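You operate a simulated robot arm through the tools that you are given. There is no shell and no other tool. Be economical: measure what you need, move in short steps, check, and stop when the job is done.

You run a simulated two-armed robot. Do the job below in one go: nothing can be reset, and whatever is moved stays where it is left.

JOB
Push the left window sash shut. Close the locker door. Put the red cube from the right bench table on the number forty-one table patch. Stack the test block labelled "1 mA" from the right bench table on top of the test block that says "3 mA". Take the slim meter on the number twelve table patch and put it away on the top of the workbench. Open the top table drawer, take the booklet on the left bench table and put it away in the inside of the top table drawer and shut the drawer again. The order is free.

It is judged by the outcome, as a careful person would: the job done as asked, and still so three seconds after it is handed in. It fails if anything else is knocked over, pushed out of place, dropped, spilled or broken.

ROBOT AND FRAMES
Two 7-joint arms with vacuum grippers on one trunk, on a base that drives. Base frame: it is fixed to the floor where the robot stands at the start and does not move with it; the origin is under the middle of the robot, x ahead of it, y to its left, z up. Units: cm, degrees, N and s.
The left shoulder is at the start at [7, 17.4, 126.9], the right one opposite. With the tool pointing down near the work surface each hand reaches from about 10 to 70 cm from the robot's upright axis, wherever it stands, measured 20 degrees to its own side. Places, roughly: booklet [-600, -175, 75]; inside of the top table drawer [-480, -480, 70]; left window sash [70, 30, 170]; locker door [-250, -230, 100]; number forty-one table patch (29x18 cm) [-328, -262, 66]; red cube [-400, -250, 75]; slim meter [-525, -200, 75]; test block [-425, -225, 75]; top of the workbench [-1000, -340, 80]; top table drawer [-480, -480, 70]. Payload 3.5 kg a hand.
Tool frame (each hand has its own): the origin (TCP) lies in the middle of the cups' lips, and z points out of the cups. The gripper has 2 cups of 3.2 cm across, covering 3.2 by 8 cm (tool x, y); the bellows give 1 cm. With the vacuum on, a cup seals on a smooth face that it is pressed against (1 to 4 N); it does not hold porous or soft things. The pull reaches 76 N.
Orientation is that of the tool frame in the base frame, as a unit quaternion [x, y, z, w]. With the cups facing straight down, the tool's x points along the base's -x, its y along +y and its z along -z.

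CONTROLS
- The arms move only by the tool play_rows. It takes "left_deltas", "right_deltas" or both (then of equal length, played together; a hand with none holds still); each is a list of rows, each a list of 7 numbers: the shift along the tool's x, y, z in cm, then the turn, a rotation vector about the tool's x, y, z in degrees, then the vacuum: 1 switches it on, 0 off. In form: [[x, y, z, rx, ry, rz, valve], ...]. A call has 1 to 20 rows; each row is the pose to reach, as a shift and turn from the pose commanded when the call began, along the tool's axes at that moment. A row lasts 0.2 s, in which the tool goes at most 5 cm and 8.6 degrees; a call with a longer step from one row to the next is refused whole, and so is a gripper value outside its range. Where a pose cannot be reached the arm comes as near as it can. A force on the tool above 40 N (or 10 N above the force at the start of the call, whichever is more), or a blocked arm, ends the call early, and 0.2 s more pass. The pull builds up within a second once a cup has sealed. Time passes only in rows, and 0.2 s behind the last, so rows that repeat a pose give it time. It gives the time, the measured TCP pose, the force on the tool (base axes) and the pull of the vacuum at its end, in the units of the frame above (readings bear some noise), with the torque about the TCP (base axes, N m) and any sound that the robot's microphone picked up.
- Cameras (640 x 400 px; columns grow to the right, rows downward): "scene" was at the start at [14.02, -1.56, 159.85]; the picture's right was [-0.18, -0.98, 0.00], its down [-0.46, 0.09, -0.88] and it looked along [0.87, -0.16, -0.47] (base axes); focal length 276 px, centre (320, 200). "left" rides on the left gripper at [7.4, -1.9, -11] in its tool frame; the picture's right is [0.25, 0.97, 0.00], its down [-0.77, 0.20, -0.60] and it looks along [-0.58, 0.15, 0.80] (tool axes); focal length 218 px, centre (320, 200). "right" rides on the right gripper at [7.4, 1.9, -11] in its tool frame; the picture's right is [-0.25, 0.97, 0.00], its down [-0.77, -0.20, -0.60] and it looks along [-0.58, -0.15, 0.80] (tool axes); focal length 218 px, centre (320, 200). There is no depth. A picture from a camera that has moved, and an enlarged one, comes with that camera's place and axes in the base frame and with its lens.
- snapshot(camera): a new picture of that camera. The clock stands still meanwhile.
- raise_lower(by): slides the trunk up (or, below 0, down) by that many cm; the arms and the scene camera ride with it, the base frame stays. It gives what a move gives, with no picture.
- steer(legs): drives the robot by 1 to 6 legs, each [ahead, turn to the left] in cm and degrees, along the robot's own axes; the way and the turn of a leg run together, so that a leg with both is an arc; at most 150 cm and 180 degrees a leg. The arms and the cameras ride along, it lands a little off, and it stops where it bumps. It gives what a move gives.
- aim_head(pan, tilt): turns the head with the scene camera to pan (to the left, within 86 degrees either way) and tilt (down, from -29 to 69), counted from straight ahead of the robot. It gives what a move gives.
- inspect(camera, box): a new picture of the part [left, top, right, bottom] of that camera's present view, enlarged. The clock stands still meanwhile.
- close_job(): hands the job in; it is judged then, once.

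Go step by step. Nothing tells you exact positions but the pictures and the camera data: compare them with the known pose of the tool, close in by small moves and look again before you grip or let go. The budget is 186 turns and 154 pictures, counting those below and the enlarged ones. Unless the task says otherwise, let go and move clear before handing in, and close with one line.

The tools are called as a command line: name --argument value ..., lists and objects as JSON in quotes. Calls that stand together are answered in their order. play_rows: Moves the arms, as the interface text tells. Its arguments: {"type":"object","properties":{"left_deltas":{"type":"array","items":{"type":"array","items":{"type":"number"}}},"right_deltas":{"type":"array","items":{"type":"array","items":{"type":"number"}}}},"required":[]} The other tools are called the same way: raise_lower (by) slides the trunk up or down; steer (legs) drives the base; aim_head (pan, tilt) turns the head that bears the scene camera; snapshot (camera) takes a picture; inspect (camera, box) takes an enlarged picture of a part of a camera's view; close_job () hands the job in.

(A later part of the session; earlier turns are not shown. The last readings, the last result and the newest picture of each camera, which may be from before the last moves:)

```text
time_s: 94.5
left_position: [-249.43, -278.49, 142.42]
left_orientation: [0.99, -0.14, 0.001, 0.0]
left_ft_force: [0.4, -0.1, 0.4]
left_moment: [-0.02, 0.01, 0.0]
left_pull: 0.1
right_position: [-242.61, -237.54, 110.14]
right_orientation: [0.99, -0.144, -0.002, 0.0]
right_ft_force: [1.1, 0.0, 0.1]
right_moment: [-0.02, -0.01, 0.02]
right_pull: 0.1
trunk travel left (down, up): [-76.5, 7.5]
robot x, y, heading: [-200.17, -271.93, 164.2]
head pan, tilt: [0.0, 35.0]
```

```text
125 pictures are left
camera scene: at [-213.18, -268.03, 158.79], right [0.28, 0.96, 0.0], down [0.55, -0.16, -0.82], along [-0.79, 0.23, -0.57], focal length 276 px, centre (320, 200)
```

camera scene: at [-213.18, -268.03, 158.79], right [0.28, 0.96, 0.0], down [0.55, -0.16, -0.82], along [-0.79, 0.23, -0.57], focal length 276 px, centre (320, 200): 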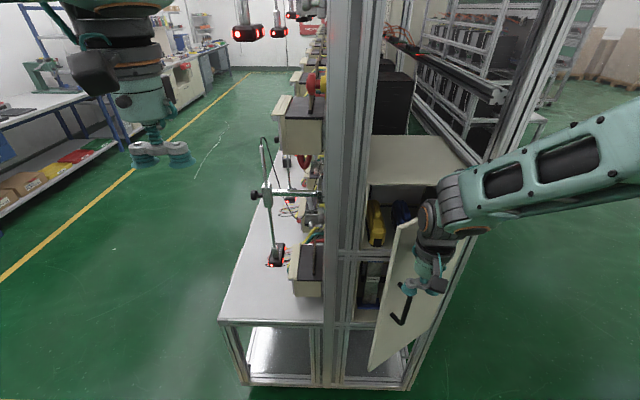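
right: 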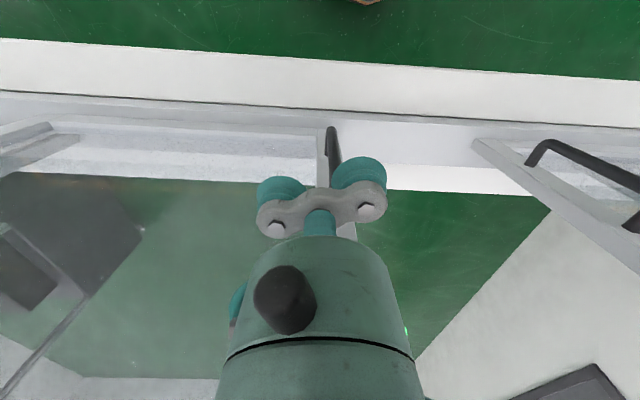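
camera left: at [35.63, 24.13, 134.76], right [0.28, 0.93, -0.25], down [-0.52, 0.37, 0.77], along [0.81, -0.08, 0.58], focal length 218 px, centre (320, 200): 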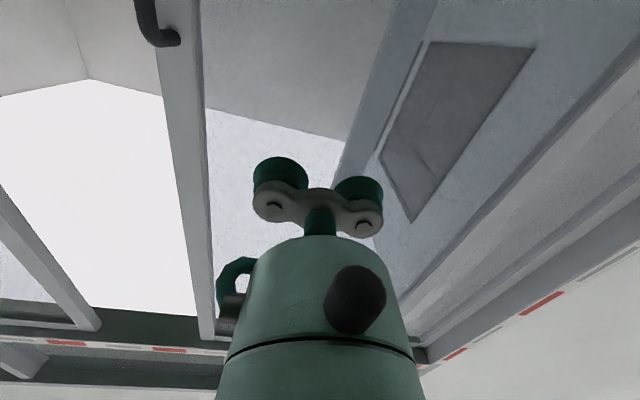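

Door is swinging shut; I continue pushing forward.

play_rows --right_deltas '[[-1.5, 0, 0, 0, 0, 0, 0], [-3, 0, 0, 0, 0, 0, 0], [-4.5, 0, 0, 0, 0, 0, 0], [-6, 0, 0, 0, 0, 0, 0], [-7.5, 0, 0, 0, 0, 0, 0], [-9, 0, 0, 0, 0, 0, 0], [-10.5, 0, 0, 0, 0, 0, 0], [-12, 0, 0, 0, 0, 0, 0], [-13, 0, 0, 0, 0, 0, 0], [-14, 0, 0, 0, 0, 0, 0], [-15, 0, 0, 0, 0, 0, 0], [-15, 0, 0, 0, 0, 0, 0]]'

snapshot --camera "scene"

```text
time_s: 96.7
left_position: [-248.84, -278.72, 142.7]
left_orientation: [0.99, -0.141, -0.002, -0.001]
left_ft_force: [0.2, 0.3, 0.3]
left_moment: [-0.01, -0.01, -0.01]
left_pull: 0.1
right_position: [-254.59, -234.05, 110.12]
right_orientation: [0.99, -0.144, 0.005, 0.0]
right_ft_force: [22.6, -8.4, 7.8]
right_moment: [1.06, 2.56, -0.34]
right_pull: 0.0
trunk travel left (down, up): [-76.5, 7.5]
robot x, y, heading: [-199.96, -271.81, 163.9]
head pan, tilt: [0.0, 35.0]
stopped in row 10 (right hand): the force on the tool passed its limit at 50 N (the readings are from after the stop); the commanded pose is now the measured one
```

```text
124 pictures are left
camera scene: at [-212.38, -268.35, 158.89], right [0.28, 0.96, 0.0], down [0.55, -0.16, -0.82], along [-0.79, 0.23, -0.57], focal length 276 px, centre (320, 200)
```

scene: 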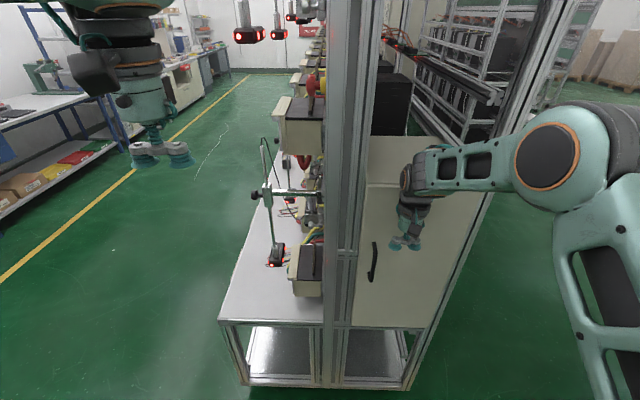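

The door looks closed. I withdraw the hand and check.

play_rows --right_deltas '[[1, 0, 0, 0, 0, 0, 0], [4, 0, 0, 0, 0, 0, 0], [8, 0, 0, 0, 0, 0, 0], [12, 0, 0, 0, 0, 0, 0], [14, 0, -4, 0, 0, 0, 0], [14, 0, -8, 0, 0, 0, 0], [14, 0, -12, 0, 0, 0, 0], [14, 0, -16, 0, 0, 0, 0], [14, 0, -20, 0, 0, 0, 0], [14, 0, -24, 0, 0, 0, 0], [14, 0, -28, 0, 0, 0, 0], [14, 0, -32, 0, 0, 0, 0]]'

inspect --camera "scene" --box '[300, 120, 500, 390]'

```text
time_s: 99.3
left_position: [-249.3, -278.59, 142.32]
left_orientation: [0.99, -0.141, 0.001, -0.001]
left_ft_force: [-0.1, 0.4, 0.0]
left_moment: [-0.01, 0.0, -0.01]
left_pull: 0.0
right_position: [-242.18, -237.51, 142.11]
right_orientation: [0.99, -0.143, 0.007, 0.0]
right_ft_force: [-0.1, -0.2, 0.7]
right_moment: [-0.04, -0.01, 0.0]
right_pull: 0.1
trunk travel left (down, up): [-76.5, 7.5]
robot x, y, heading: [-200.07, -272.24, 163.8]
head pan, tilt: [0.0, 35.0]
```

```text
1.48 times, centred on (400, 255) of scene
camera zoom: at [-213.13, -268.07, 158.78], right [0.28, 0.96, 0.0], down [0.55, -0.16, -0.82], along [-0.79, 0.23, -0.57], focal length 408 px, centre (202, 118)
```

zoom: 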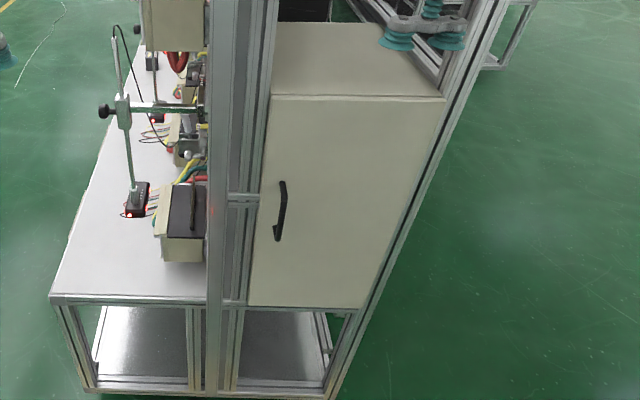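

Locker shut. Next, the right bench: I drive round to stand in front of the cube and test blocks.

steer --legs '[[0, 90], [110, 0], [0, -90], [100, 0], [84, 0], [0, -90]]'

aim_head --pan 0 --tilt 38

snapshot --camera "scene"

```text
time_s: 125.3
left_position: [-412.01, -267.41, 142.38]
left_orientation: [-0.582, 0.813, 0.0, 0.0]
left_ft_force: [-0.5, 1.0, 0.6]
left_moment: [-0.02, 0.04, 0.02]
left_pull: 0.0
right_position: [-371.53, -276.44, 141.97]
right_orientation: [-0.58, 0.815, -0.005, -0.005]
right_ft_force: [-0.6, 0.5, -0.1]
right_moment: [0.01, 0.0, 0.0]
right_pull: 0.1
trunk travel left (down, up): [-76.5, 7.5]
robot x, y, heading: [-407.74, -317.61, 71.1]
head pan, tilt: [0.0, 35.0]
```

```text
time_s: 126.0
left_position: [-412.0, -267.41, 142.3]
left_orientation: [-0.582, 0.813, -0.001, 0.0]
left_ft_force: [0.8, -1.1, -0.1]
left_moment: [0.01, 0.01, -0.01]
left_pull: 0.1
right_position: [-371.41, -276.43, 141.91]
right_orientation: [-0.579, 0.815, -0.004, -0.006]
right_ft_force: [0.5, 0.2, 0.7]
right_moment: [-0.01, 0.03, 0.01]
right_pull: 0.0
trunk travel left (down, up): [-76.5, 7.5]
robot x, y, heading: [-407.83, -317.37, 71.1]
head pan, tilt: [0.0, 38.0]
```

```text
122 pictures are left
camera scene: at [-403.35, -304.18, 158.33], right [0.95, -0.32, 0.0], down [-0.2, -0.58, -0.79], along [0.26, 0.75, -0.62], focal length 276 px, centre (320, 200)
```

scene: 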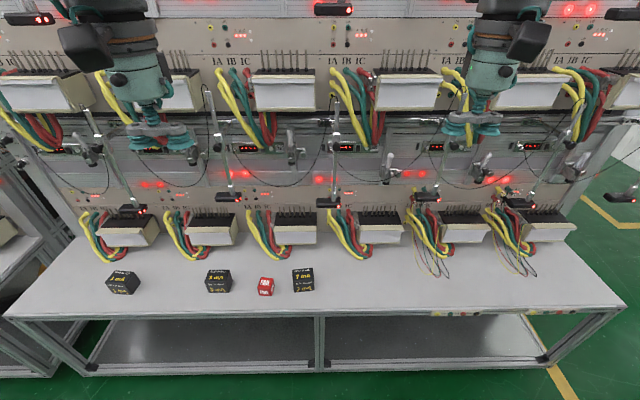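

I face the bench: red cube and three labelled blocks. I zoom on the labels and on the front strip for number patches.

inspect --camera "scene" --box '[90, 255, 330, 310]'

inspect --camera "scene" --box '[340, 230, 620, 330]'

```text
2.67 times, centred on (210, 282) of scene
camera zoom: at [-403.35, -304.18, 158.33], right [0.95, -0.32, 0.0], down [-0.2, -0.58, -0.79], along [0.26, 0.75, -0.62], focal length 735 px, centre (613, -20)
```

zoom: 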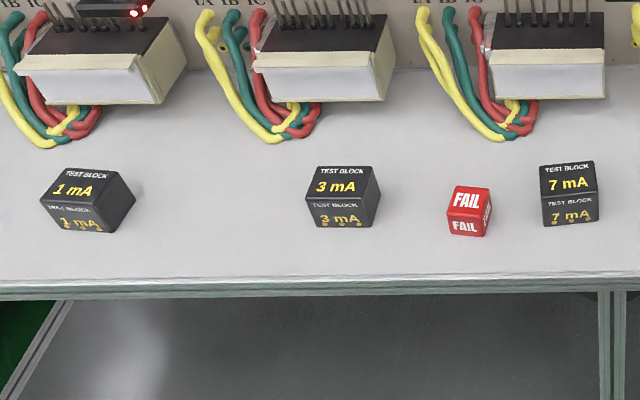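

```text
2.29 times, centred on (480, 280) of scene
camera zoom: at [-403.35, -304.18, 158.33], right [0.95, -0.32, 0.0], down [-0.2, -0.58, -0.79], along [0.26, 0.75, -0.62], focal length 630 px, centre (-46, 17)
```

zoom: 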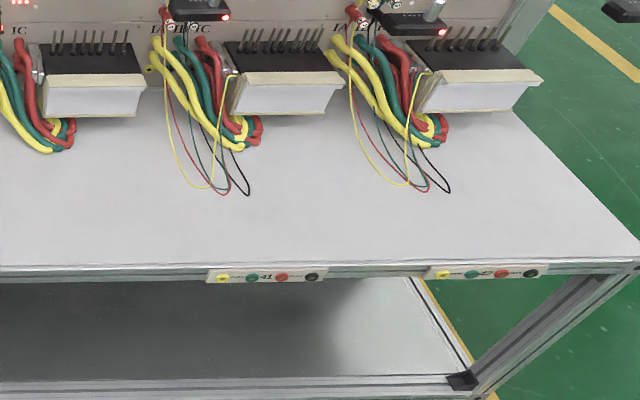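

inspect --camera "scene" --box '[420, 300, 560, 330]'

aim_head --pan 50 --tilt 30

snapshot --camera "scene"

```text
4.57 times, centred on (490, 315) of scene
camera zoom: at [-403.35, -304.18, 158.33], right [0.95, -0.32, 0.0], down [-0.2, -0.58, -0.79], along [0.26, 0.75, -0.62], focal length 1261 px, centre (-457, -326)
```

zoom: 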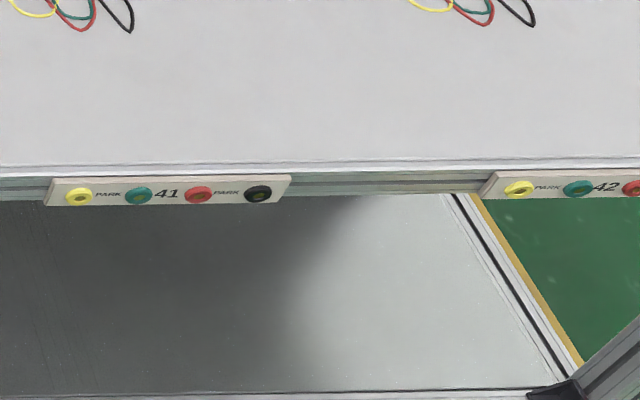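

```text
time_s: 127.1
left_position: [-411.98, -267.49, 142.37]
left_orientation: [-0.582, 0.813, -0.001, -0.001]
left_ft_force: [-0.1, 0.3, -0.1]
left_moment: [-0.01, 0.01, 0.01]
left_pull: 0.1
right_position: [-371.4, -276.55, 142.1]
right_orientation: [-0.579, 0.815, -0.004, -0.005]
right_ft_force: [-0.5, -0.4, -0.1]
right_moment: [0.0, -0.01, 0.01]
right_pull: 0.0
trunk travel left (down, up): [-76.5, 7.5]
robot x, y, heading: [-407.85, -317.08, 71.2]
head pan, tilt: [50.0, 30.0]
```

```text
118 pictures are left
camera scene: at [-410.8, -304.6, 159.56], right [0.86, 0.52, 0.0], down [0.26, -0.43, -0.87], along [-0.45, 0.74, -0.5], focal length 276 px, centre (320, 200)
```

scene: 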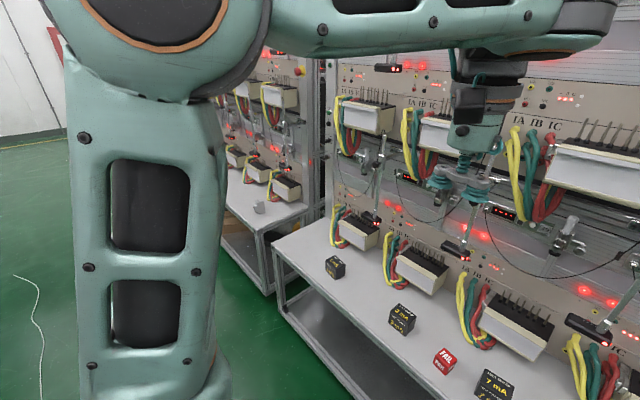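

Plate "41" marks the patch on the edge strip. Red cube ≈(-402,-239), 3 mA ≈(-418,-231), 1 mA ≈(-453,-220). I pull the hands in, lower them and edge up to the table.

play_rows --left_deltas '[[2, 0, 3, 0, 0, 0, 0], [4, 0, 6, 0, 0, 0, 0], [6, 0, 9, 0, 0, 0, 0], [8, 0, 12, 0, 0, 0, 0], [10, 0, 15, 0, 0, 0, 0], [12, 0, 18, 0, 0, 0, 0], [13, 0, 22, 0, 0, 0, 0], [14, 0, 26, 0, 0, 0, 0], [14, 0, 30, 0, 0, 0, 0]]' --right_deltas '[[2, 0, 3, 0, 0, 0, 0], [4, 0, 6, 0, 0, 0, 0], [6, 0, 9, 0, 0, 0, 0], [8, 0, 12, 0, 0, 0, 0], [10, 0, 15, 0, 0, 0, 0], [12, 0, 18, 0, 0, 0, 0], [14, 0, 22, 0, 0, 0, 0], [16, 0, 26, 0, 0, 0, 0], [18, 0, 30, 0, 0, 0, 0]]'

steer --legs '[[16, 0]]'

aim_head --pan 0 --tilt 50

snapshot --camera "scene"

```text
time_s: 129.1
left_position: [-415.67, -279.02, 112.44]
left_orientation: [-0.583, 0.813, -0.001, -0.001]
left_ft_force: [0.4, 0.2, -0.6]
left_moment: [0.02, 0.0, 0.01]
left_pull: 0.1
left hand out of reach, approached as far as the arm can: row 8, 9
right_position: [-376.97, -292.32, 112.49]
right_orientation: [-0.579, 0.816, -0.003, -0.006]
right_ft_force: [0.1, 0.3, -0.1]
right_moment: [-0.04, -0.01, 0.05]
right_pull: 0.1
right hand out of reach, approached as far as the arm can: row 9
trunk travel left (down, up): [-76.5, 7.5]
robot x, y, heading: [-407.68, -316.79, 70.8]
head pan, tilt: [50.0, 30.0]
```

```text
time_s: 130.6
left_position: [-410.67, -264.14, 112.74]
left_orientation: [-0.583, 0.813, 0.0, 0.0]
left_ft_force: [-0.8, -0.6, -0.7]
left_moment: [0.03, 0.0, 0.01]
left_pull: 0.1
right_position: [-372.16, -277.4, 112.52]
right_orientation: [-0.58, 0.815, -0.004, -0.005]
right_ft_force: [0.3, 0.1, -0.2]
right_moment: [0.01, 0.0, 0.0]
right_pull: 0.0
trunk travel left (down, up): [-76.5, 7.5]
robot x, y, heading: [-402.37, -302.19, 70.8]
head pan, tilt: [50.0, 30.0]
```

```text
time_s: 131.7
left_position: [-410.61, -263.9, 112.58]
left_orientation: [-0.582, 0.813, -0.001, 0.0]
left_ft_force: [0.0, -0.1, -0.5]
left_moment: [-0.01, 0.02, -0.01]
left_pull: 0.1
right_position: [-371.98, -277.16, 112.4]
right_orientation: [-0.58, 0.814, -0.005, -0.005]
right_ft_force: [0.4, -0.3, -0.6]
right_moment: [-0.04, 0.02, -0.04]
right_pull: 0.0
trunk travel left (down, up): [-76.5, 7.5]
robot x, y, heading: [-402.7, -302.3, 71.2]
head pan, tilt: [0.0, 50.0]
```

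```text
117 pictures are left
camera scene: at [-398.51, -289.99, 156.62], right [0.95, -0.32, 0.0], down [-0.25, -0.72, -0.64], along [0.21, 0.61, -0.77], focal length 276 px, centre (320, 200)
```

scene: 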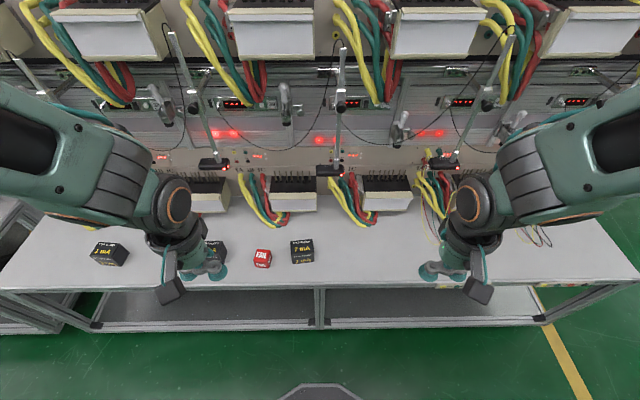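

inspect --camera "scene" --box '[200, 220, 330, 295]'

```text
4.92 times, centred on (265, 258) of scene
camera zoom: at [-398.51, -289.99, 156.62], right [0.95, -0.32, 0.0], down [-0.25, -0.72, -0.64], along [0.21, 0.61, -0.77], focal length 1358 px, centre (591, -83)
```

zoom: 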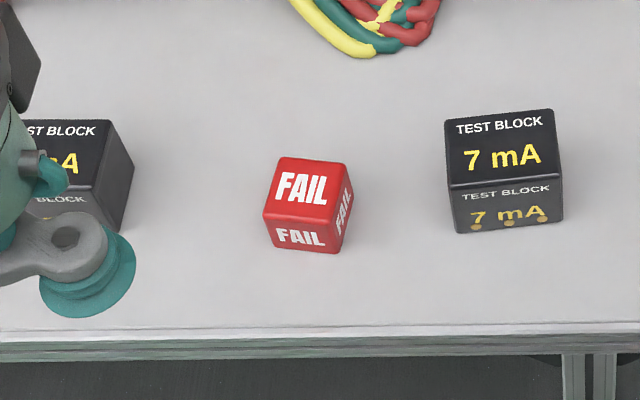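

Triangulated: cube top at (-402.4,-238.7), z≈70.3. I use the left hand, with its right cup on the cube; first hover above it.

play_rows --left_deltas '[[-3, 0, 4, 0, 0, 0, 0], [-6, 0, 8, 0, 0, 0, 0], [-9, 0.5, 12, 0, 0, 0, 0], [-12, 1, 16, 0, 0, 0, 0], [-15, 1.5, 20, 0, 0, 0, 0], [-18, 2, 24, 0, 0, 0, 0], [-21, 2.4, 28, 0, 0, 0, 0], [-24, 2.8, 31, 0, 0, 0, 0], [-26.5, 2.8, 33, 0, 0, 0, 0], [-26.5, 2.8, 33, 0, 0, 0, 0]]'

snapshot --camera "left"

snapshot --camera "scene"

```text
refused: row 3 steps farther than a row can; nothing moved
```

```text
115 pictures are left
camera left: at [-411.18, -271.31, 123.51], right [-1.0, 0.07, 0.0], down [0.06, 0.8, 0.6], along [0.04, 0.6, -0.8], focal length 218 px, centre (320, 200)
```

left: 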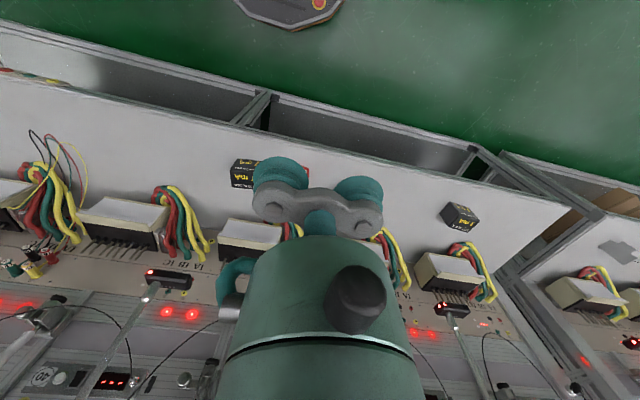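

```text
114 pictures are left
camera scene: at [-398.51, -289.99, 156.62], right [0.95, -0.32, 0.0], down [-0.25, -0.72, -0.64], along [0.21, 0.61, -0.77], focal length 276 px, centre (320, 200)
```

scene: 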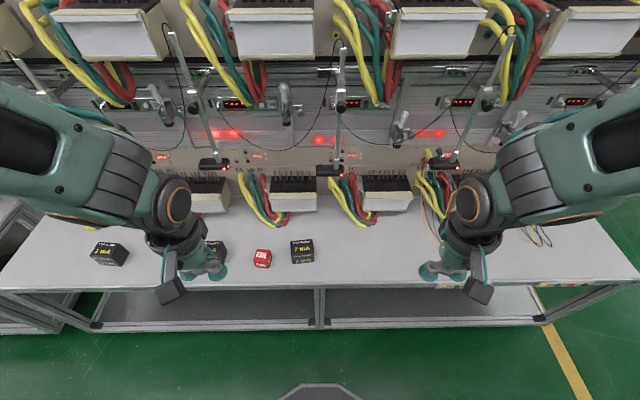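

play_rows --left_deltas '[[-2.7, 0.3, 3.3, 0, 0, 0, 0], [-5.4, 0.6, 6.6, 0, 0, 0, 0], [-8.1, 0.9, 9.9, 0, 0, 0, 0], [-10.8, 1.2, 13.2, 0, 0, 0, 0], [-13.5, 1.5, 16.5, 0, 0, 0, 0], [-16.2, 1.8, 19.8, 0, 0, 0, 0], [-18.9, 2.1, 23.1, 0, 0, 0, 0], [-21.6, 2.4, 26.4, 0, 0, 0, 0], [-24.3, 2.7, 29.7, 0, 0, 0, 0], [-26.5, 2.8, 33, 0, 0, 0, 0], [-26.5, 2.8, 33, 0, 0, 0, 0]]'

inspect --camera "scene" --box '[140, 160, 380, 310]'

snapshot --camera "left"

```text
time_s: 134.1
left_position: [-404.65, -238.06, 79.68]
left_orientation: [-0.581, 0.814, -0.002, -0.002]
left_ft_force: [-0.8, 0.1, -0.1]
left_moment: [0.0, 0.0, 0.01]
left_pull: 0.0
right_position: [-371.99, -277.12, 112.48]
right_orientation: [-0.58, 0.815, -0.004, -0.006]
right_ft_force: [0.1, -0.8, -0.4]
right_moment: [0.02, -0.01, -0.01]
right_pull: 0.0
trunk travel left (down, up): [-76.5, 7.5]
robot x, y, heading: [-402.61, -302.05, 71.0]
head pan, tilt: [0.0, 50.0]
```

```text
2.67 times, centred on (260, 235) of scene
camera zoom: at [-398.48, -290.05, 156.62], right [0.95, -0.32, 0.0], down [-0.25, -0.72, -0.64], along [0.21, 0.61, -0.77], focal length 735 px, centre (480, 107)
```

zoom: 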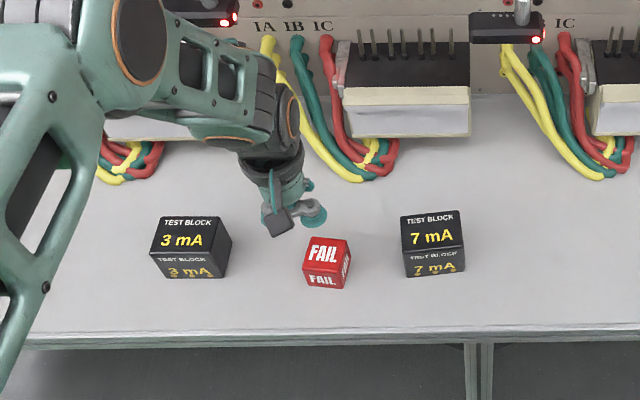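

```text
112 pictures are left
camera left: at [-405.19, -245.42, 90.47], right [-1.0, 0.07, 0.0], down [0.06, 0.8, 0.6], along [0.04, 0.6, -0.8], focal length 218 px, centre (320, 200)
```

left: 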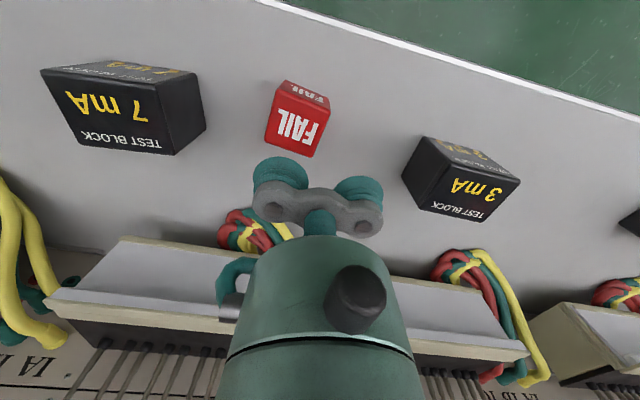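

Hover matches laterally. I descend to about 3 cm above the cube and re-check.

play_rows --left_deltas '[[0, 0, 2, 0, 0, 0, 0], [0, 0, 4, 0, 0, 0, 0], [0, 0, 6, 0, 0, 0, 0], [0, 0, 6, 0, 0, 0, 0]]'

inspect --camera "left" --box '[220, 100, 400, 240]'

inspect --camera "scene" --box '[200, 200, 320, 290]'

```text
time_s: 135.1
left_position: [-404.69, -238.03, 73.42]
left_orientation: [-0.582, 0.813, -0.002, -0.001]
left_ft_force: [-0.3, 0.6, 0.3]
left_moment: [0.0, 0.01, 0.0]
left_pull: 0.1
right_position: [-372.04, -277.25, 112.46]
right_orientation: [-0.58, 0.814, -0.005, -0.006]
right_ft_force: [-0.2, 1.3, 0.0]
right_moment: [-0.01, 0.01, 0.01]
right_pull: 0.1
trunk travel left (down, up): [-76.5, 7.5]
robot x, y, heading: [-402.55, -302.37, 71.1]
head pan, tilt: [0.0, 50.0]
```

```text
2.86 times, centred on (310, 170) of left
camera zoom: at [-405.29, -245.36, 84.44], right [-1.0, 0.07, 0.0], down [0.06, 0.8, 0.6], along [0.04, 0.6, -0.8], focal length 624 px, centre (349, 286)
```

zoom: 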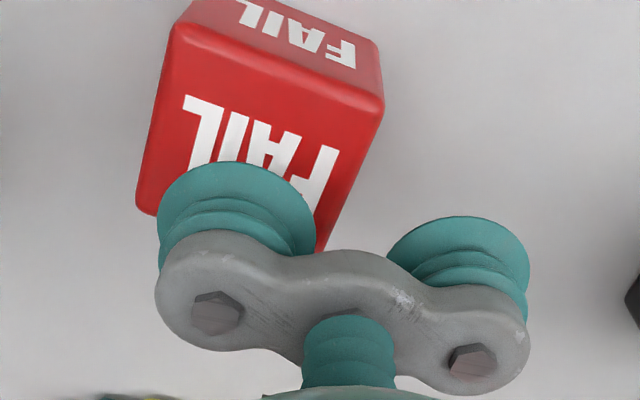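

```text
4.44 times, centred on (260, 245) of scene
camera zoom: at [-398.47, -289.95, 156.61], right [0.95, -0.32, 0.0], down [-0.25, -0.72, -0.64], along [0.21, 0.61, -0.77], focal length 1226 px, centre (587, 0)
```

zoom: 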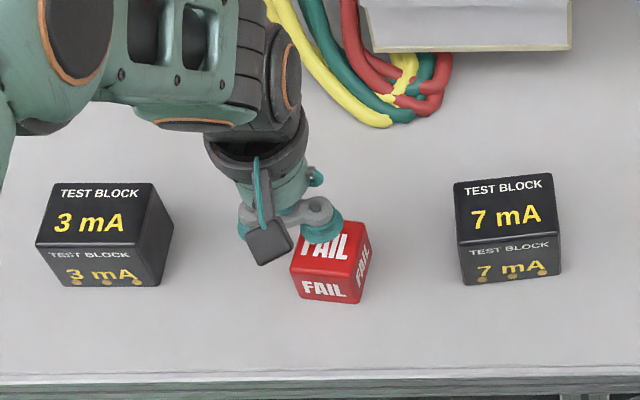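

I shift 0.7 cm toward me and descend onto the cube with vacuum.

play_rows --left_deltas '[[0.7, 0, 1, 0, 0, 0, 1], [0.7, 0, 2, 0, 0, 0, 1], [0.7, 0, 2.5, 0, 0, 0, 1], [0.7, 0, 3, 0, 0, 0, 1], [0.7, 0, 3.3, 0, 0, 0, 1], [0.7, 0, 3.5, 0, 0, 0, 1], [0.7, 0, 3.5, 0, 0, 0, 1], [0.7, 0, 3.5, 0, 0, 0, 1], [0.7, 0, 3.5, 0, 0, 0, 1]]'

```text
time_s: 137.1
left_position: [-404.99, -238.92, 70.0]
left_orientation: [-0.583, 0.813, -0.001, 0.0]
left_ft_force: [-3.0, 9.0, 26.3]
left_moment: [-0.33, -1.21, 0.09]
left_pull: 38.1
right_position: [-371.94, -277.34, 112.45]
right_orientation: [-0.58, 0.814, -0.004, -0.006]
right_ft_force: [0.3, 0.3, -0.4]
right_moment: [0.04, 0.02, -0.01]
right_pull: 0.0
trunk travel left (down, up): [-76.5, 7.5]
robot x, y, heading: [-402.52, -301.92, 71.0]
head pan, tilt: [0.0, 50.0]
```

Sealed with one cup. Lift straight up and pull it back over the table edge.

play_rows --left_deltas '[[0, 0, -1, 0, 0, 0, 1], [0, 0, -3, 0, 0, 0, 1], [0, 0, -6, 0, 0, 0, 1], [0, 0, -9, 0, 0, 0, 1], [0, 0, -13, 0, 0, 0, 1], [0, 0, -17, 0, 0, 0, 1], [0, 0, -21, 0, 0, 0, 1], [3, 0, -24, 0, 0, 0, 1], [7, 0, -26, 0, 0, 0, 1], [11, 0, -28, 0, 0, 0, 1], [15, 0, -30, 0, 0, 0, 1], [19, 0, -32, 0, 0, 0, 1], [23, 0, -34, 0, 0, 0, 1]]'

snapshot --camera "scene"

```text
time_s: 139.9
left_position: [-412.47, -260.79, 104.0]
left_orientation: [-0.581, 0.814, 0.0, -0.001]
left_ft_force: [-0.7, -0.1, -1.8]
left_moment: [-0.3, -0.79, 0.0]
left_pull: 37.5
right_position: [-372.0, -277.35, 112.38]
right_orientation: [-0.58, 0.814, -0.004, -0.006]
right_ft_force: [0.4, -0.8, -1.2]
right_moment: [-0.01, 0.02, 0.04]
right_pull: 0.0
trunk travel left (down, up): [-76.5, 7.5]
robot x, y, heading: [-402.48, -301.93, 71.2]
head pan, tilt: [0.0, 50.0]
```

```text
109 pictures are left
camera scene: at [-398.53, -290.23, 156.63], right [0.95, -0.32, 0.0], down [-0.25, -0.72, -0.64], along [0.21, 0.61, -0.76], focal length 276 px, centre (320, 200)
```

scene: 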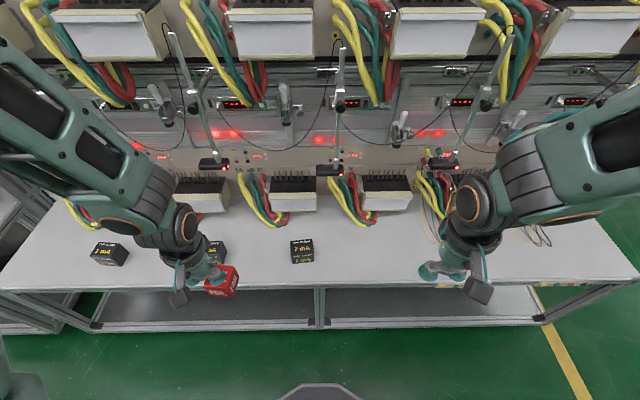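

Cube held. I back off and shift right to stand before plate 41.

steer --legs '[[-40, 0], [0, -82.5], [76, 0], [0, 84.3]]'

aim_head --pan 0 --tilt 40

snapshot --camera "scene"

```text
time_s: 153.3
left_position: [-351.87, -313.38, 103.91]
left_orientation: [-0.595, 0.804, -0.001, -0.001]
left_ft_force: [0.4, -0.6, -0.5]
left_moment: [-0.27, -0.84, 0.02]
left_pull: 36.8
right_position: [-310.89, -328.84, 112.38]
right_orientation: [-0.592, 0.806, -0.005, -0.007]
right_ft_force: [0.4, 0.9, -0.3]
right_moment: [0.02, -0.02, 0.01]
right_pull: 0.1
trunk travel left (down, up): [-76.5, 7.5]
robot x, y, heading: [-340.64, -354.82, 72.7]
head pan, tilt: [0.0, 50.0]
```

```text
time_s: 154.0
left_position: [-351.88, -313.49, 103.89]
left_orientation: [-0.595, 0.804, -0.003, -0.001]
left_ft_force: [0.1, 0.6, -1.2]
left_moment: [-0.28, -0.84, -0.02]
left_pull: 37.9
right_position: [-310.95, -328.73, 112.33]
right_orientation: [-0.592, 0.806, -0.005, -0.007]
right_ft_force: [0.3, 0.5, 0.5]
right_moment: [0.0, 0.01, 0.01]
right_pull: 0.0
trunk travel left (down, up): [-76.5, 7.5]
robot x, y, heading: [-340.73, -354.62, 72.9]
head pan, tilt: [0.0, 40.0]
```

```text
108 pictures are left
camera scene: at [-336.74, -341.6, 158.02], right [0.96, -0.29, 0.0], down [-0.19, -0.61, -0.77], along [0.23, 0.73, -0.64], focal length 276 px, centre (320, 200)
```

scene: 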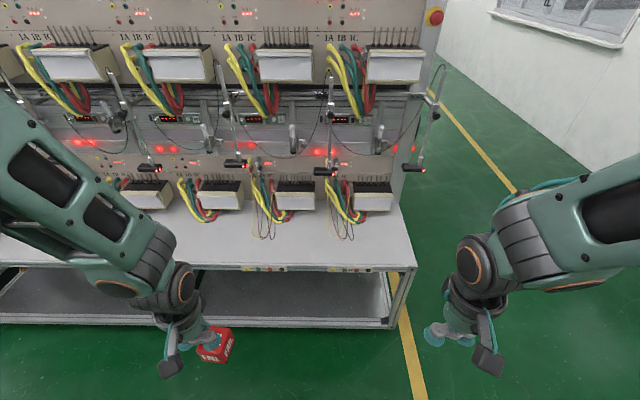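

Plates 41 and 42 are in view; I target (-329.5,-262) for the cube. I edge forward to the table.

steer --legs '[[34, 0]]'

snapshot --camera "scene"

```text
time_s: 156.2
left_position: [-342.39, -281.49, 104.0]
left_orientation: [-0.598, 0.802, -0.001, -0.001]
left_ft_force: [0.8, 0.2, -2.0]
left_moment: [-0.25, -0.85, 0.0]
left_pull: 37.5
right_position: [-301.29, -296.46, 112.46]
right_orientation: [-0.595, 0.804, -0.005, -0.007]
right_ft_force: [-0.5, -0.4, 1.0]
right_moment: [0.02, -0.01, 0.01]
right_pull: 0.1
trunk travel left (down, up): [-76.5, 7.5]
robot x, y, heading: [-330.56, -322.26, 73.5]
head pan, tilt: [0.0, 40.0]
```

```text
107 pictures are left
camera scene: at [-327.05, -309.52, 158.04], right [0.96, -0.29, 0.0], down [-0.18, -0.61, -0.77], along [0.22, 0.73, -0.64], focal length 276 px, centre (320, 200)
```

scene: 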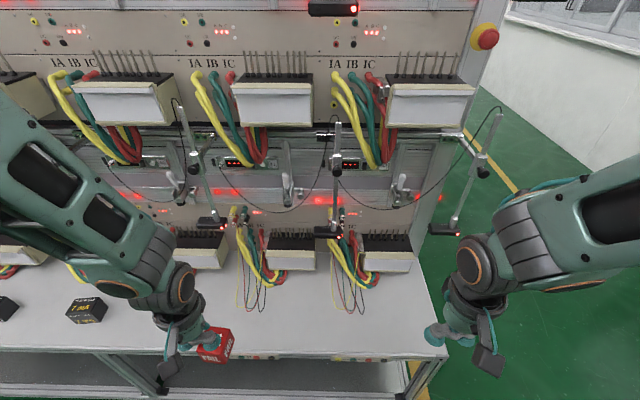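

play_rows --left_deltas '[[-3, -0.6, 1, 0, 0, 0, 1], [-6, -1.2, 3, 0, 0, 0, 1], [-9, -1.8, 6, 0, 0, 0, 1], [-12, -2.4, 9, 0, 0, 0, 1], [-15, -3, 12, 0, 0, 0, 1], [-18, -3.6, 15, 0, 0, 0, 1], [-20.5, -4.2, 18, 0, 0, 0, 1], [-22.4, -4.4, 21, 0, 0, 0, 1], [-22.4, -4.4, 24, 0, 0, 0, 1], [-22.4, -4.4, 26, 0, 0, 0, 1], [-22.4, -4.4, 26, 0, 0, 0, 1]]'

inspect --camera "scene" --box '[160, 200, 400, 370]'

snapshot --camera "left"

```text
time_s: 158.6
left_position: [-331.62, -261.19, 77.77]
left_orientation: [-0.598, 0.802, -0.001, -0.002]
left_ft_force: [-0.5, 0.6, -1.4]
left_moment: [-0.27, -0.86, 0.01]
left_pull: 37.7
right_position: [-301.33, -296.42, 112.47]
right_orientation: [-0.595, 0.804, -0.005, -0.006]
right_ft_force: [-1.1, 0.0, -0.4]
right_moment: [-0.02, -0.01, 0.01]
right_pull: 0.2
trunk travel left (down, up): [-76.5, 7.5]
robot x, y, heading: [-330.86, -323.16, 73.7]
head pan, tilt: [0.0, 40.0]
```

```text
2.35 times, centred on (280, 285) of scene
camera zoom: at [-327.0, -309.39, 158.03], right [0.96, -0.29, 0.0], down [-0.19, -0.62, -0.77], along [0.22, 0.73, -0.64], focal length 649 px, centre (414, 0)
```

zoom: 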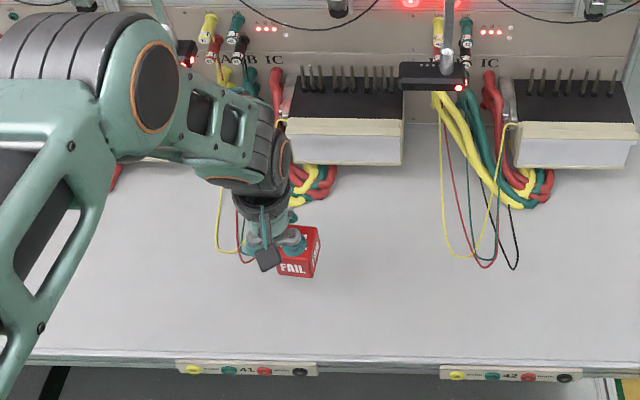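

```text
105 pictures are left
camera left: at [-331.9, -268.59, 88.76], right [-1.0, 0.03, 0.0], down [0.03, 0.8, 0.6], along [0.02, 0.6, -0.8], focal length 218 px, centre (320, 200)
```

left: 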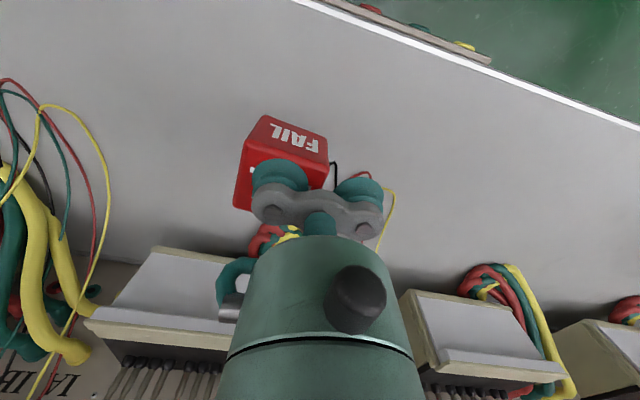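

I bring it 2.5 cm nearer the front edge to clear the wires, then set it down slowly.

play_rows --left_deltas '[[1.2, 0, 0, 0, 0, 0, 1], [2.5, 0, 1, 0, 0, 0, 1], [2.5, 0, 3, 0, 0, 0, 1], [2.5, 0, 5, 0, 0, 0, 1], [2.5, 0, 6, 0, 0, 0, 1], [2.5, 0, 6.6, 0, 0, 0, 1], [2.5, 0, 7.1, 0, 0, 0, 1], [2.5, 0, 7.4, 0, 0, 0, 1], [2.5, 0, 7.4, 0, 0, 0, 1]]'

```text
time_s: 160.6
left_position: [-332.48, -263.78, 70.65]
left_orientation: [-0.597, 0.802, 0.0, 0.001]
left_ft_force: [-1.9, 0.3, 24.0]
left_moment: [-0.34, -1.2, -0.01]
left_pull: 38.1
right_position: [-301.29, -296.55, 112.45]
right_orientation: [-0.595, 0.804, -0.004, -0.006]
right_ft_force: [-0.3, -0.4, 0.9]
right_moment: [0.01, -0.02, 0.0]
right_pull: 0.0
trunk travel left (down, up): [-76.5, 7.5]
robot x, y, heading: [-330.87, -322.4, 73.0]
head pan, tilt: [0.0, 40.0]
```

On the table. I release and lift clear.

play_rows --left_deltas '[[0, 0, -0.3, 0, 0, 0, 0], [0, 0, -0.3, 0, 0, 0, 0], [0, 0, -0.3, 0, 0, 0, 0], [0, 0, -0.3, 0, 0, 0, 0], [0, 0, -1.5, 0, 0, 0, 0], [0, 0, -4, 0, 0, 0, 0], [0, 0, -8, 0, 0, 0, 0], [0, 0, -12, 0, 0, 0, 0], [3, 0, -16, 0, 0, 0, 0], [6, 0, -20, 0, 0, 0, 0], [9, 0, -24, 0, 0, 0, 0], [12, 0, -28, 0, 0, 0, 0], [15, 0, -32, 0, 0, 0, 0], [18, 0, -35, 0, 0, 0, 0]]'

inspect --camera "scene" --box '[160, 200, 400, 370]'

```text
time_s: 163.6
left_position: [-337.82, -281.15, 105.46]
left_orientation: [-0.597, 0.802, -0.002, -0.001]
left_ft_force: [-0.7, -0.4, 0.0]
left_moment: [0.02, -0.02, 0.01]
left_pull: 0.1
right_position: [-301.31, -296.53, 112.39]
right_orientation: [-0.595, 0.803, -0.005, -0.005]
right_ft_force: [-0.3, 1.0, -0.6]
right_moment: [0.01, -0.01, 0.03]
right_pull: 0.2
trunk travel left (down, up): [-76.5, 7.5]
robot x, y, heading: [-330.68, -322.48, 73.2]
head pan, tilt: [0.0, 40.0]
```

```text
2.35 times, centred on (280, 285) of scene
camera zoom: at [-327.06, -309.64, 158.04], right [0.96, -0.29, 0.0], down [-0.18, -0.61, -0.77], along [0.22, 0.73, -0.64], focal length 649 px, centre (414, 0)
```

zoom: 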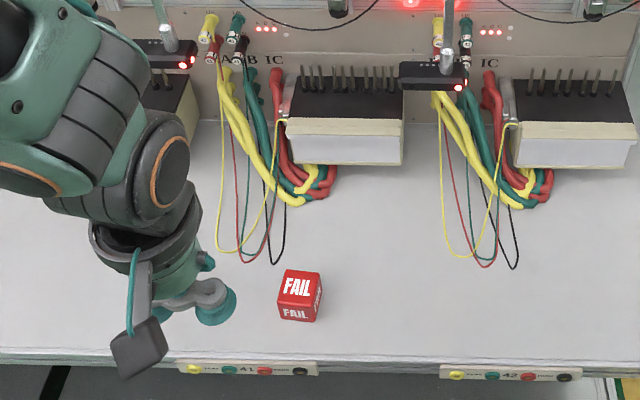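

Cube placed on patch 41. Next the test blocks: I back off and drive left to stand between 1 mA and 3 mA.

steer --legs '[[-40, 0], [0, 84.2], [108.6, 0], [0, -84], [25, 0]]'

aim_head --pan 15 --tilt 48

snapshot --camera "scene"

```text
time_s: 179.9
left_position: [-436.09, -252.1, 105.27]
left_orientation: [-0.569, 0.822, -0.001, -0.001]
left_ft_force: [-0.7, -0.2, -0.6]
left_moment: [0.0, -0.04, 0.03]
left_pull: 0.1
right_position: [-400.89, -270.26, 112.64]
right_orientation: [-0.567, 0.824, -0.004, -0.007]
right_ft_force: [-0.3, -0.1, 0.5]
right_moment: [0.03, -0.02, -0.03]
right_pull: 0.0
trunk travel left (down, up): [-76.5, 7.5]
robot x, y, heading: [-432.59, -293.92, 69.1]
head pan, tilt: [0.0, 40.0]
```

```text
time_s: 180.7
left_position: [-436.13, -251.9, 105.22]
left_orientation: [-0.569, 0.822, -0.002, -0.002]
left_ft_force: [-0.3, -0.2, 0.1]
left_moment: [-0.05, 0.0, -0.01]
left_pull: 0.0
right_position: [-400.95, -270.04, 112.37]
right_orientation: [-0.566, 0.824, -0.005, -0.007]
right_ft_force: [0.0, -0.1, -0.9]
right_moment: [-0.01, -0.01, 0.01]
right_pull: 0.0
trunk travel left (down, up): [-76.5, 7.5]
robot x, y, heading: [-432.03, -294.08, 69.3]
head pan, tilt: [15.0, 48.0]
```

```text
103 pictures are left
camera scene: at [-429.71, -281.29, 156.87], right [0.99, -0.1, 0.0], down [-0.07, -0.74, -0.67], along [0.07, 0.67, -0.74], focal length 276 px, centre (320, 200)
```

scene: 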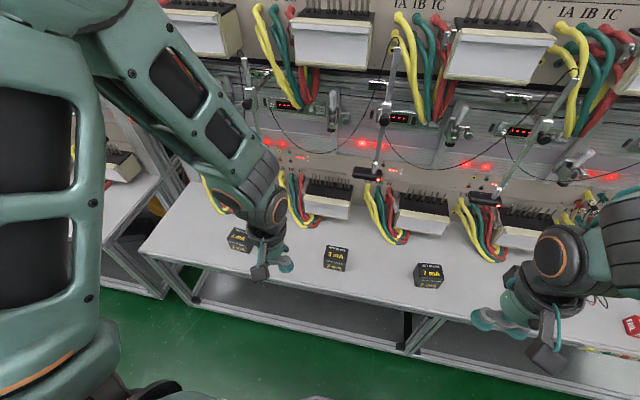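

steer --legs '[[6, 0]]'

inspect --camera "scene" --box '[200, 210, 380, 310]'

```text
time_s: 181.6
left_position: [-434.37, -247.2, 105.68]
left_orientation: [-0.57, 0.822, 0.001, 0.002]
left_ft_force: [0.0, -0.3, 0.0]
left_moment: [0.01, -0.01, -0.02]
left_pull: 0.0
right_position: [-399.06, -265.42, 112.82]
right_orientation: [-0.566, 0.824, -0.002, -0.003]
right_ft_force: [-0.8, -0.1, 0.3]
right_moment: [0.07, -0.02, -0.03]
right_pull: 0.0
trunk travel left (down, up): [-76.5, 7.5]
robot x, y, heading: [-430.49, -288.1, 69.4]
head pan, tilt: [15.0, 48.0]
```

```text
3.56 times, centred on (290, 260) of scene
camera zoom: at [-428.12, -277.07, 157.0], right [1.0, -0.1, 0.0], down [-0.07, -0.73, -0.68], along [0.07, 0.67, -0.74], focal length 980 px, centre (427, -13)
```

zoom: 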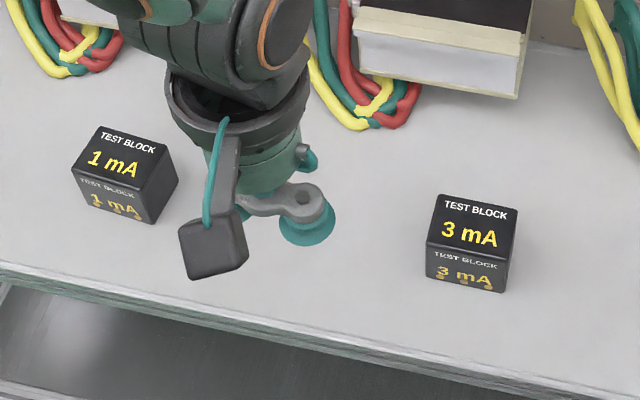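

1 mA top ≈(-452.7,-220.7,72.5), 3 mA ≈(-418.7,-231.6), both nearly aligned with the hand. I move the left hand over 1 mA, using its left cup centred on the block.

play_rows --left_deltas '[[-2, 2.7, 2.5, 0, 0, 0, 0], [-4, 5.4, 5, 0, 0, 0, 0], [-6, 8.1, 7.5, 0, 0, 0, 0], [-8, 10.8, 10, 0, 0, 0, 0], [-10, 13.5, 12.5, 0, 0, 0, 0], [-12, 16.2, 15, 0, 0, 0, 0], [-14, 18.9, 17.5, 0, 0, 0, 0], [-16, 21.6, 20, 0, 0, 0, 0], [-18.4, 24.1, 22.5, 0, 0, 0, 0], [-18.4, 24.1, 26, 0, 0, 0, 0], [-18.4, 24.1, 28, 0, 0, 0, 0], [-18.4, 24.1, 28, 0, 0, 0, 0]]'

inspect --camera "left" --box '[200, 60, 440, 240]'

inspect --camera "scene" --box '[180, 180, 380, 310]'

```text
time_s: 184.2
left_position: [-450.15, -220.98, 77.13]
left_orientation: [-0.569, 0.822, -0.002, -0.001]
left_ft_force: [-0.1, 0.8, -0.2]
left_moment: [0.02, 0.01, 0.02]
left_pull: 0.0
right_position: [-398.94, -264.48, 112.48]
right_orientation: [-0.566, 0.824, -0.004, -0.006]
right_ft_force: [0.0, 0.0, 0.1]
right_moment: [0.01, 0.0, -0.01]
right_pull: 0.1
trunk travel left (down, up): [-76.5, 7.5]
robot x, y, heading: [-430.2, -288.82, 69.1]
head pan, tilt: [15.0, 48.0]
```

```text
2.22 times, centred on (320, 150) of left
camera zoom: at [-450.98, -228.34, 88.18], right [-0.99, 0.1, 0.0], down [0.08, 0.8, 0.6], along [0.06, 0.6, -0.8], focal length 485 px, centre (320, 311)
```

zoom: 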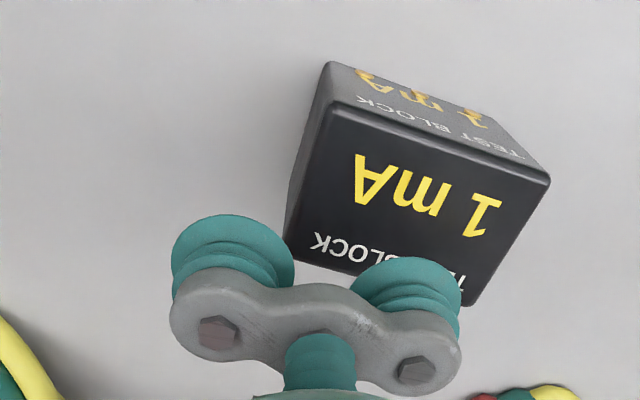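

```text
3.08 times, centred on (280, 245) of scene
camera zoom: at [-427.66, -275.79, 156.88], right [0.99, -0.1, 0.0], down [-0.07, -0.74, -0.67], along [0.07, 0.67, -0.74], focal length 848 px, centre (443, 62)
```

zoom: 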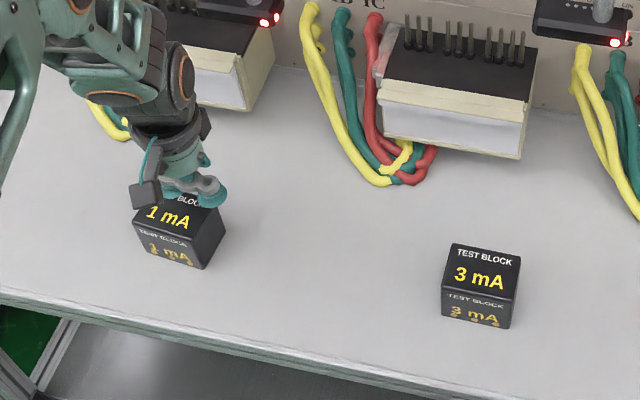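

I correct by 0.8 cm each way and press onto 1 mA.

play_rows --left_deltas '[[0.8, 0.8, 1, 0, 0, 0, 1], [0.8, 0.8, 2.5, 0, 0, 0, 1], [0.8, 0.8, 3.5, 0, 0, 0, 1], [0.8, 0.8, 4.2, 0, 0, 0, 1], [0.8, 0.8, 4.7, 0, 0, 0, 1], [0.8, 0.8, 5.1, 0, 0, 0, 1], [0.8, 0.8, 5.1, 0, 0, 0, 1], [0.8, 0.8, 5.1, 0, 0, 0, 1], [0.8, 0.8, 5.1, 0, 0, 0, 1]]'

```text
time_s: 186.2
left_position: [-451.12, -221.55, 72.27]
left_orientation: [-0.569, 0.822, -0.001, -0.001]
left_ft_force: [-8.3, 4.3, 25.2]
left_moment: [0.2, 0.55, -0.05]
left_pull: 37.6
right_position: [-398.85, -264.67, 112.51]
right_orientation: [-0.567, 0.824, -0.004, -0.006]
right_ft_force: [0.0, 0.2, -0.2]
right_moment: [0.01, 0.01, 0.0]
right_pull: 0.0
trunk travel left (down, up): [-76.5, 7.5]
robot x, y, heading: [-430.61, -288.44, 69.2]
head pan, tilt: [15.0, 48.0]
```

Sealed. Lift and carry over 3 mA.

play_rows --left_deltas '[[0, 0, -1, 0, 0, 0, 1], [0, 0, -3, 0, 0, 0, 1], [0, 0, -6, 0, 0, 0, 1], [0, 0, -9, 0, 0, 0, 1], [0, 0, -13, 0, 0, 0, 1], [0, 0, -16, 0, 0, 0, 1], [0, -4, -16, 0, 0, 0, 1], [0, -8, -16, 0, 0, 0, 1], [0, -12, -16, 0, 0, 0, 1], [0, -16, -16, 0, 0, 0, 1], [-1, -20, -16, 0, 0, 0, 1], [-2, -24, -16, 0, 0, 0, 1], [-2.1, -28, -16, 0, 0, 0, 1], [-2.1, -32, -16, 0, 0, 0, 1], [-2.1, -36.2, -16, 0, 0, 0, 1], [-2.1, -36.2, -16, 0, 0, 0, 1]]'

snapshot --camera "left"

inspect --camera "scene" --box '[230, 160, 430, 300]'

```text
time_s: 189.6
left_position: [-416.43, -232.13, 88.12]
left_orientation: [-0.57, 0.822, -0.001, -0.002]
left_ft_force: [0.1, -0.4, -2.9]
left_moment: [0.17, 0.37, -0.04]
left_pull: 37.6
right_position: [-398.96, -264.57, 112.57]
right_orientation: [-0.567, 0.824, -0.004, -0.006]
right_ft_force: [-0.2, 0.6, 0.3]
right_moment: [0.01, -0.02, -0.03]
right_pull: 0.2
trunk travel left (down, up): [-76.5, 7.5]
robot x, y, heading: [-430.63, -288.26, 69.4]
head pan, tilt: [15.0, 48.0]
```

```text
99 pictures are left
camera left: at [-417.33, -239.5, 99.05], right [-0.99, 0.1, 0.0], down [0.08, 0.8, 0.6], along [0.06, 0.6, -0.8], focal length 218 px, centre (320, 200)
```

left: 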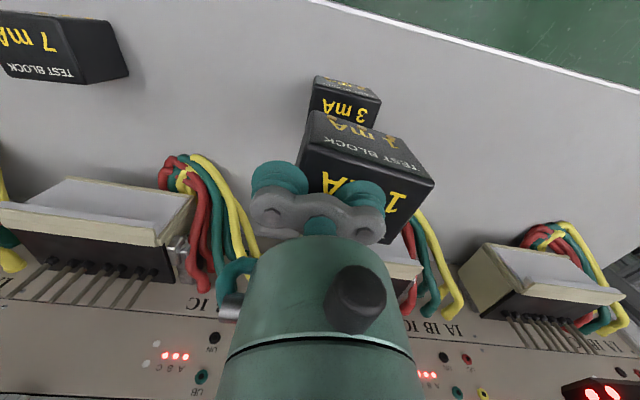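

```text
2.86 times, centred on (330, 230) of scene
camera zoom: at [-427.72, -275.73, 156.88], right [0.99, -0.1, 0.0], down [-0.07, -0.74, -0.67], along [0.07, 0.67, -0.74], focal length 788 px, centre (291, 114)
```

zoom: 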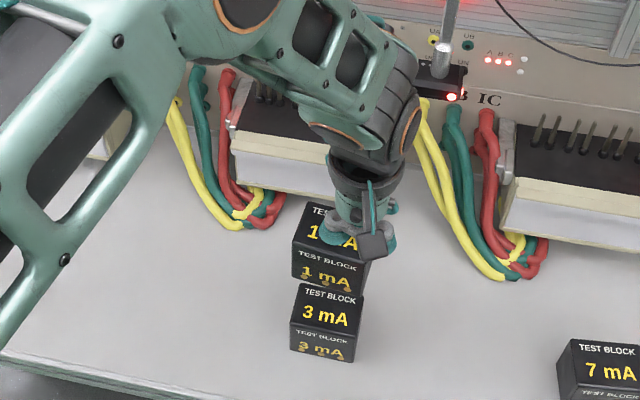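

The held block is aligned over 3 mA within a few mm by my projection. I lower to ~1 cm above and check.

play_rows --left_deltas '[[0, 0, 2, 0, 0, 0, 1], [0, 0, 4, 0, 0, 0, 1], [0, 0, 6, 0, 0, 0, 1], [0, 0, 7.5, 0, 0, 0, 1], [0, 0, 8.2, 0, 0, 0, 1], [0, 0, 8.2, 0, 0, 0, 1]]'

inspect --camera "scene" --box '[280, 190, 400, 300]'

inspect --camera "left" --box '[230, 60, 450, 240]'

```text
time_s: 191.0
left_position: [-416.64, -232.12, 79.84]
left_orientation: [-0.57, 0.822, -0.002, -0.003]
left_ft_force: [-1.1, -0.9, -3.9]
left_moment: [0.13, 0.37, -0.08]
left_pull: 38.2
right_position: [-398.84, -264.52, 112.52]
right_orientation: [-0.566, 0.824, -0.005, -0.007]
right_ft_force: [0.7, -0.3, 0.9]
right_moment: [-0.01, -0.01, -0.01]
right_pull: 0.0
trunk travel left (down, up): [-76.5, 7.5]
robot x, y, heading: [-430.56, -288.31, 69.5]
head pan, tilt: [15.0, 48.0]
```

```text
3.64 times, centred on (340, 245) of scene
camera zoom: at [-427.62, -275.78, 156.88], right [0.99, -0.1, 0.0], down [-0.07, -0.74, -0.67], along [0.07, 0.67, -0.74], focal length 1003 px, centre (247, 36)
```

zoom: 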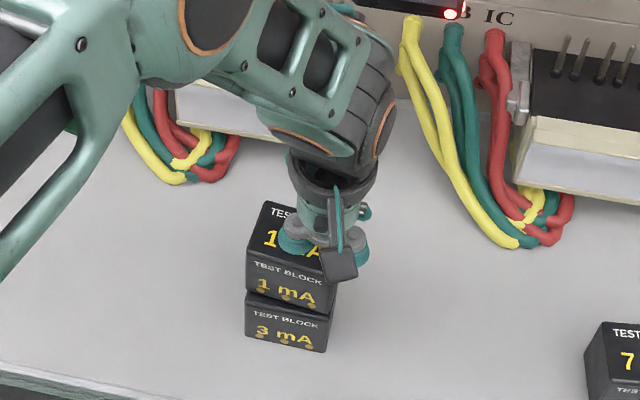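

```text
2.22 times, centred on (340, 150) of left
camera zoom: at [-417.43, -239.48, 90.89], right [-0.99, 0.1, 0.0], down [0.08, 0.8, 0.6], along [0.06, 0.6, -0.8], focal length 485 px, centre (276, 311)
```

zoom: 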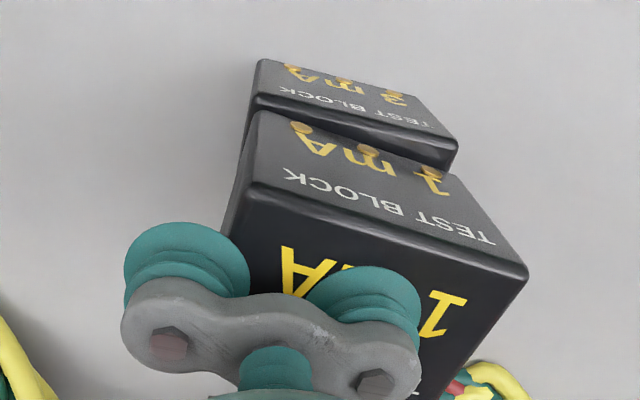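

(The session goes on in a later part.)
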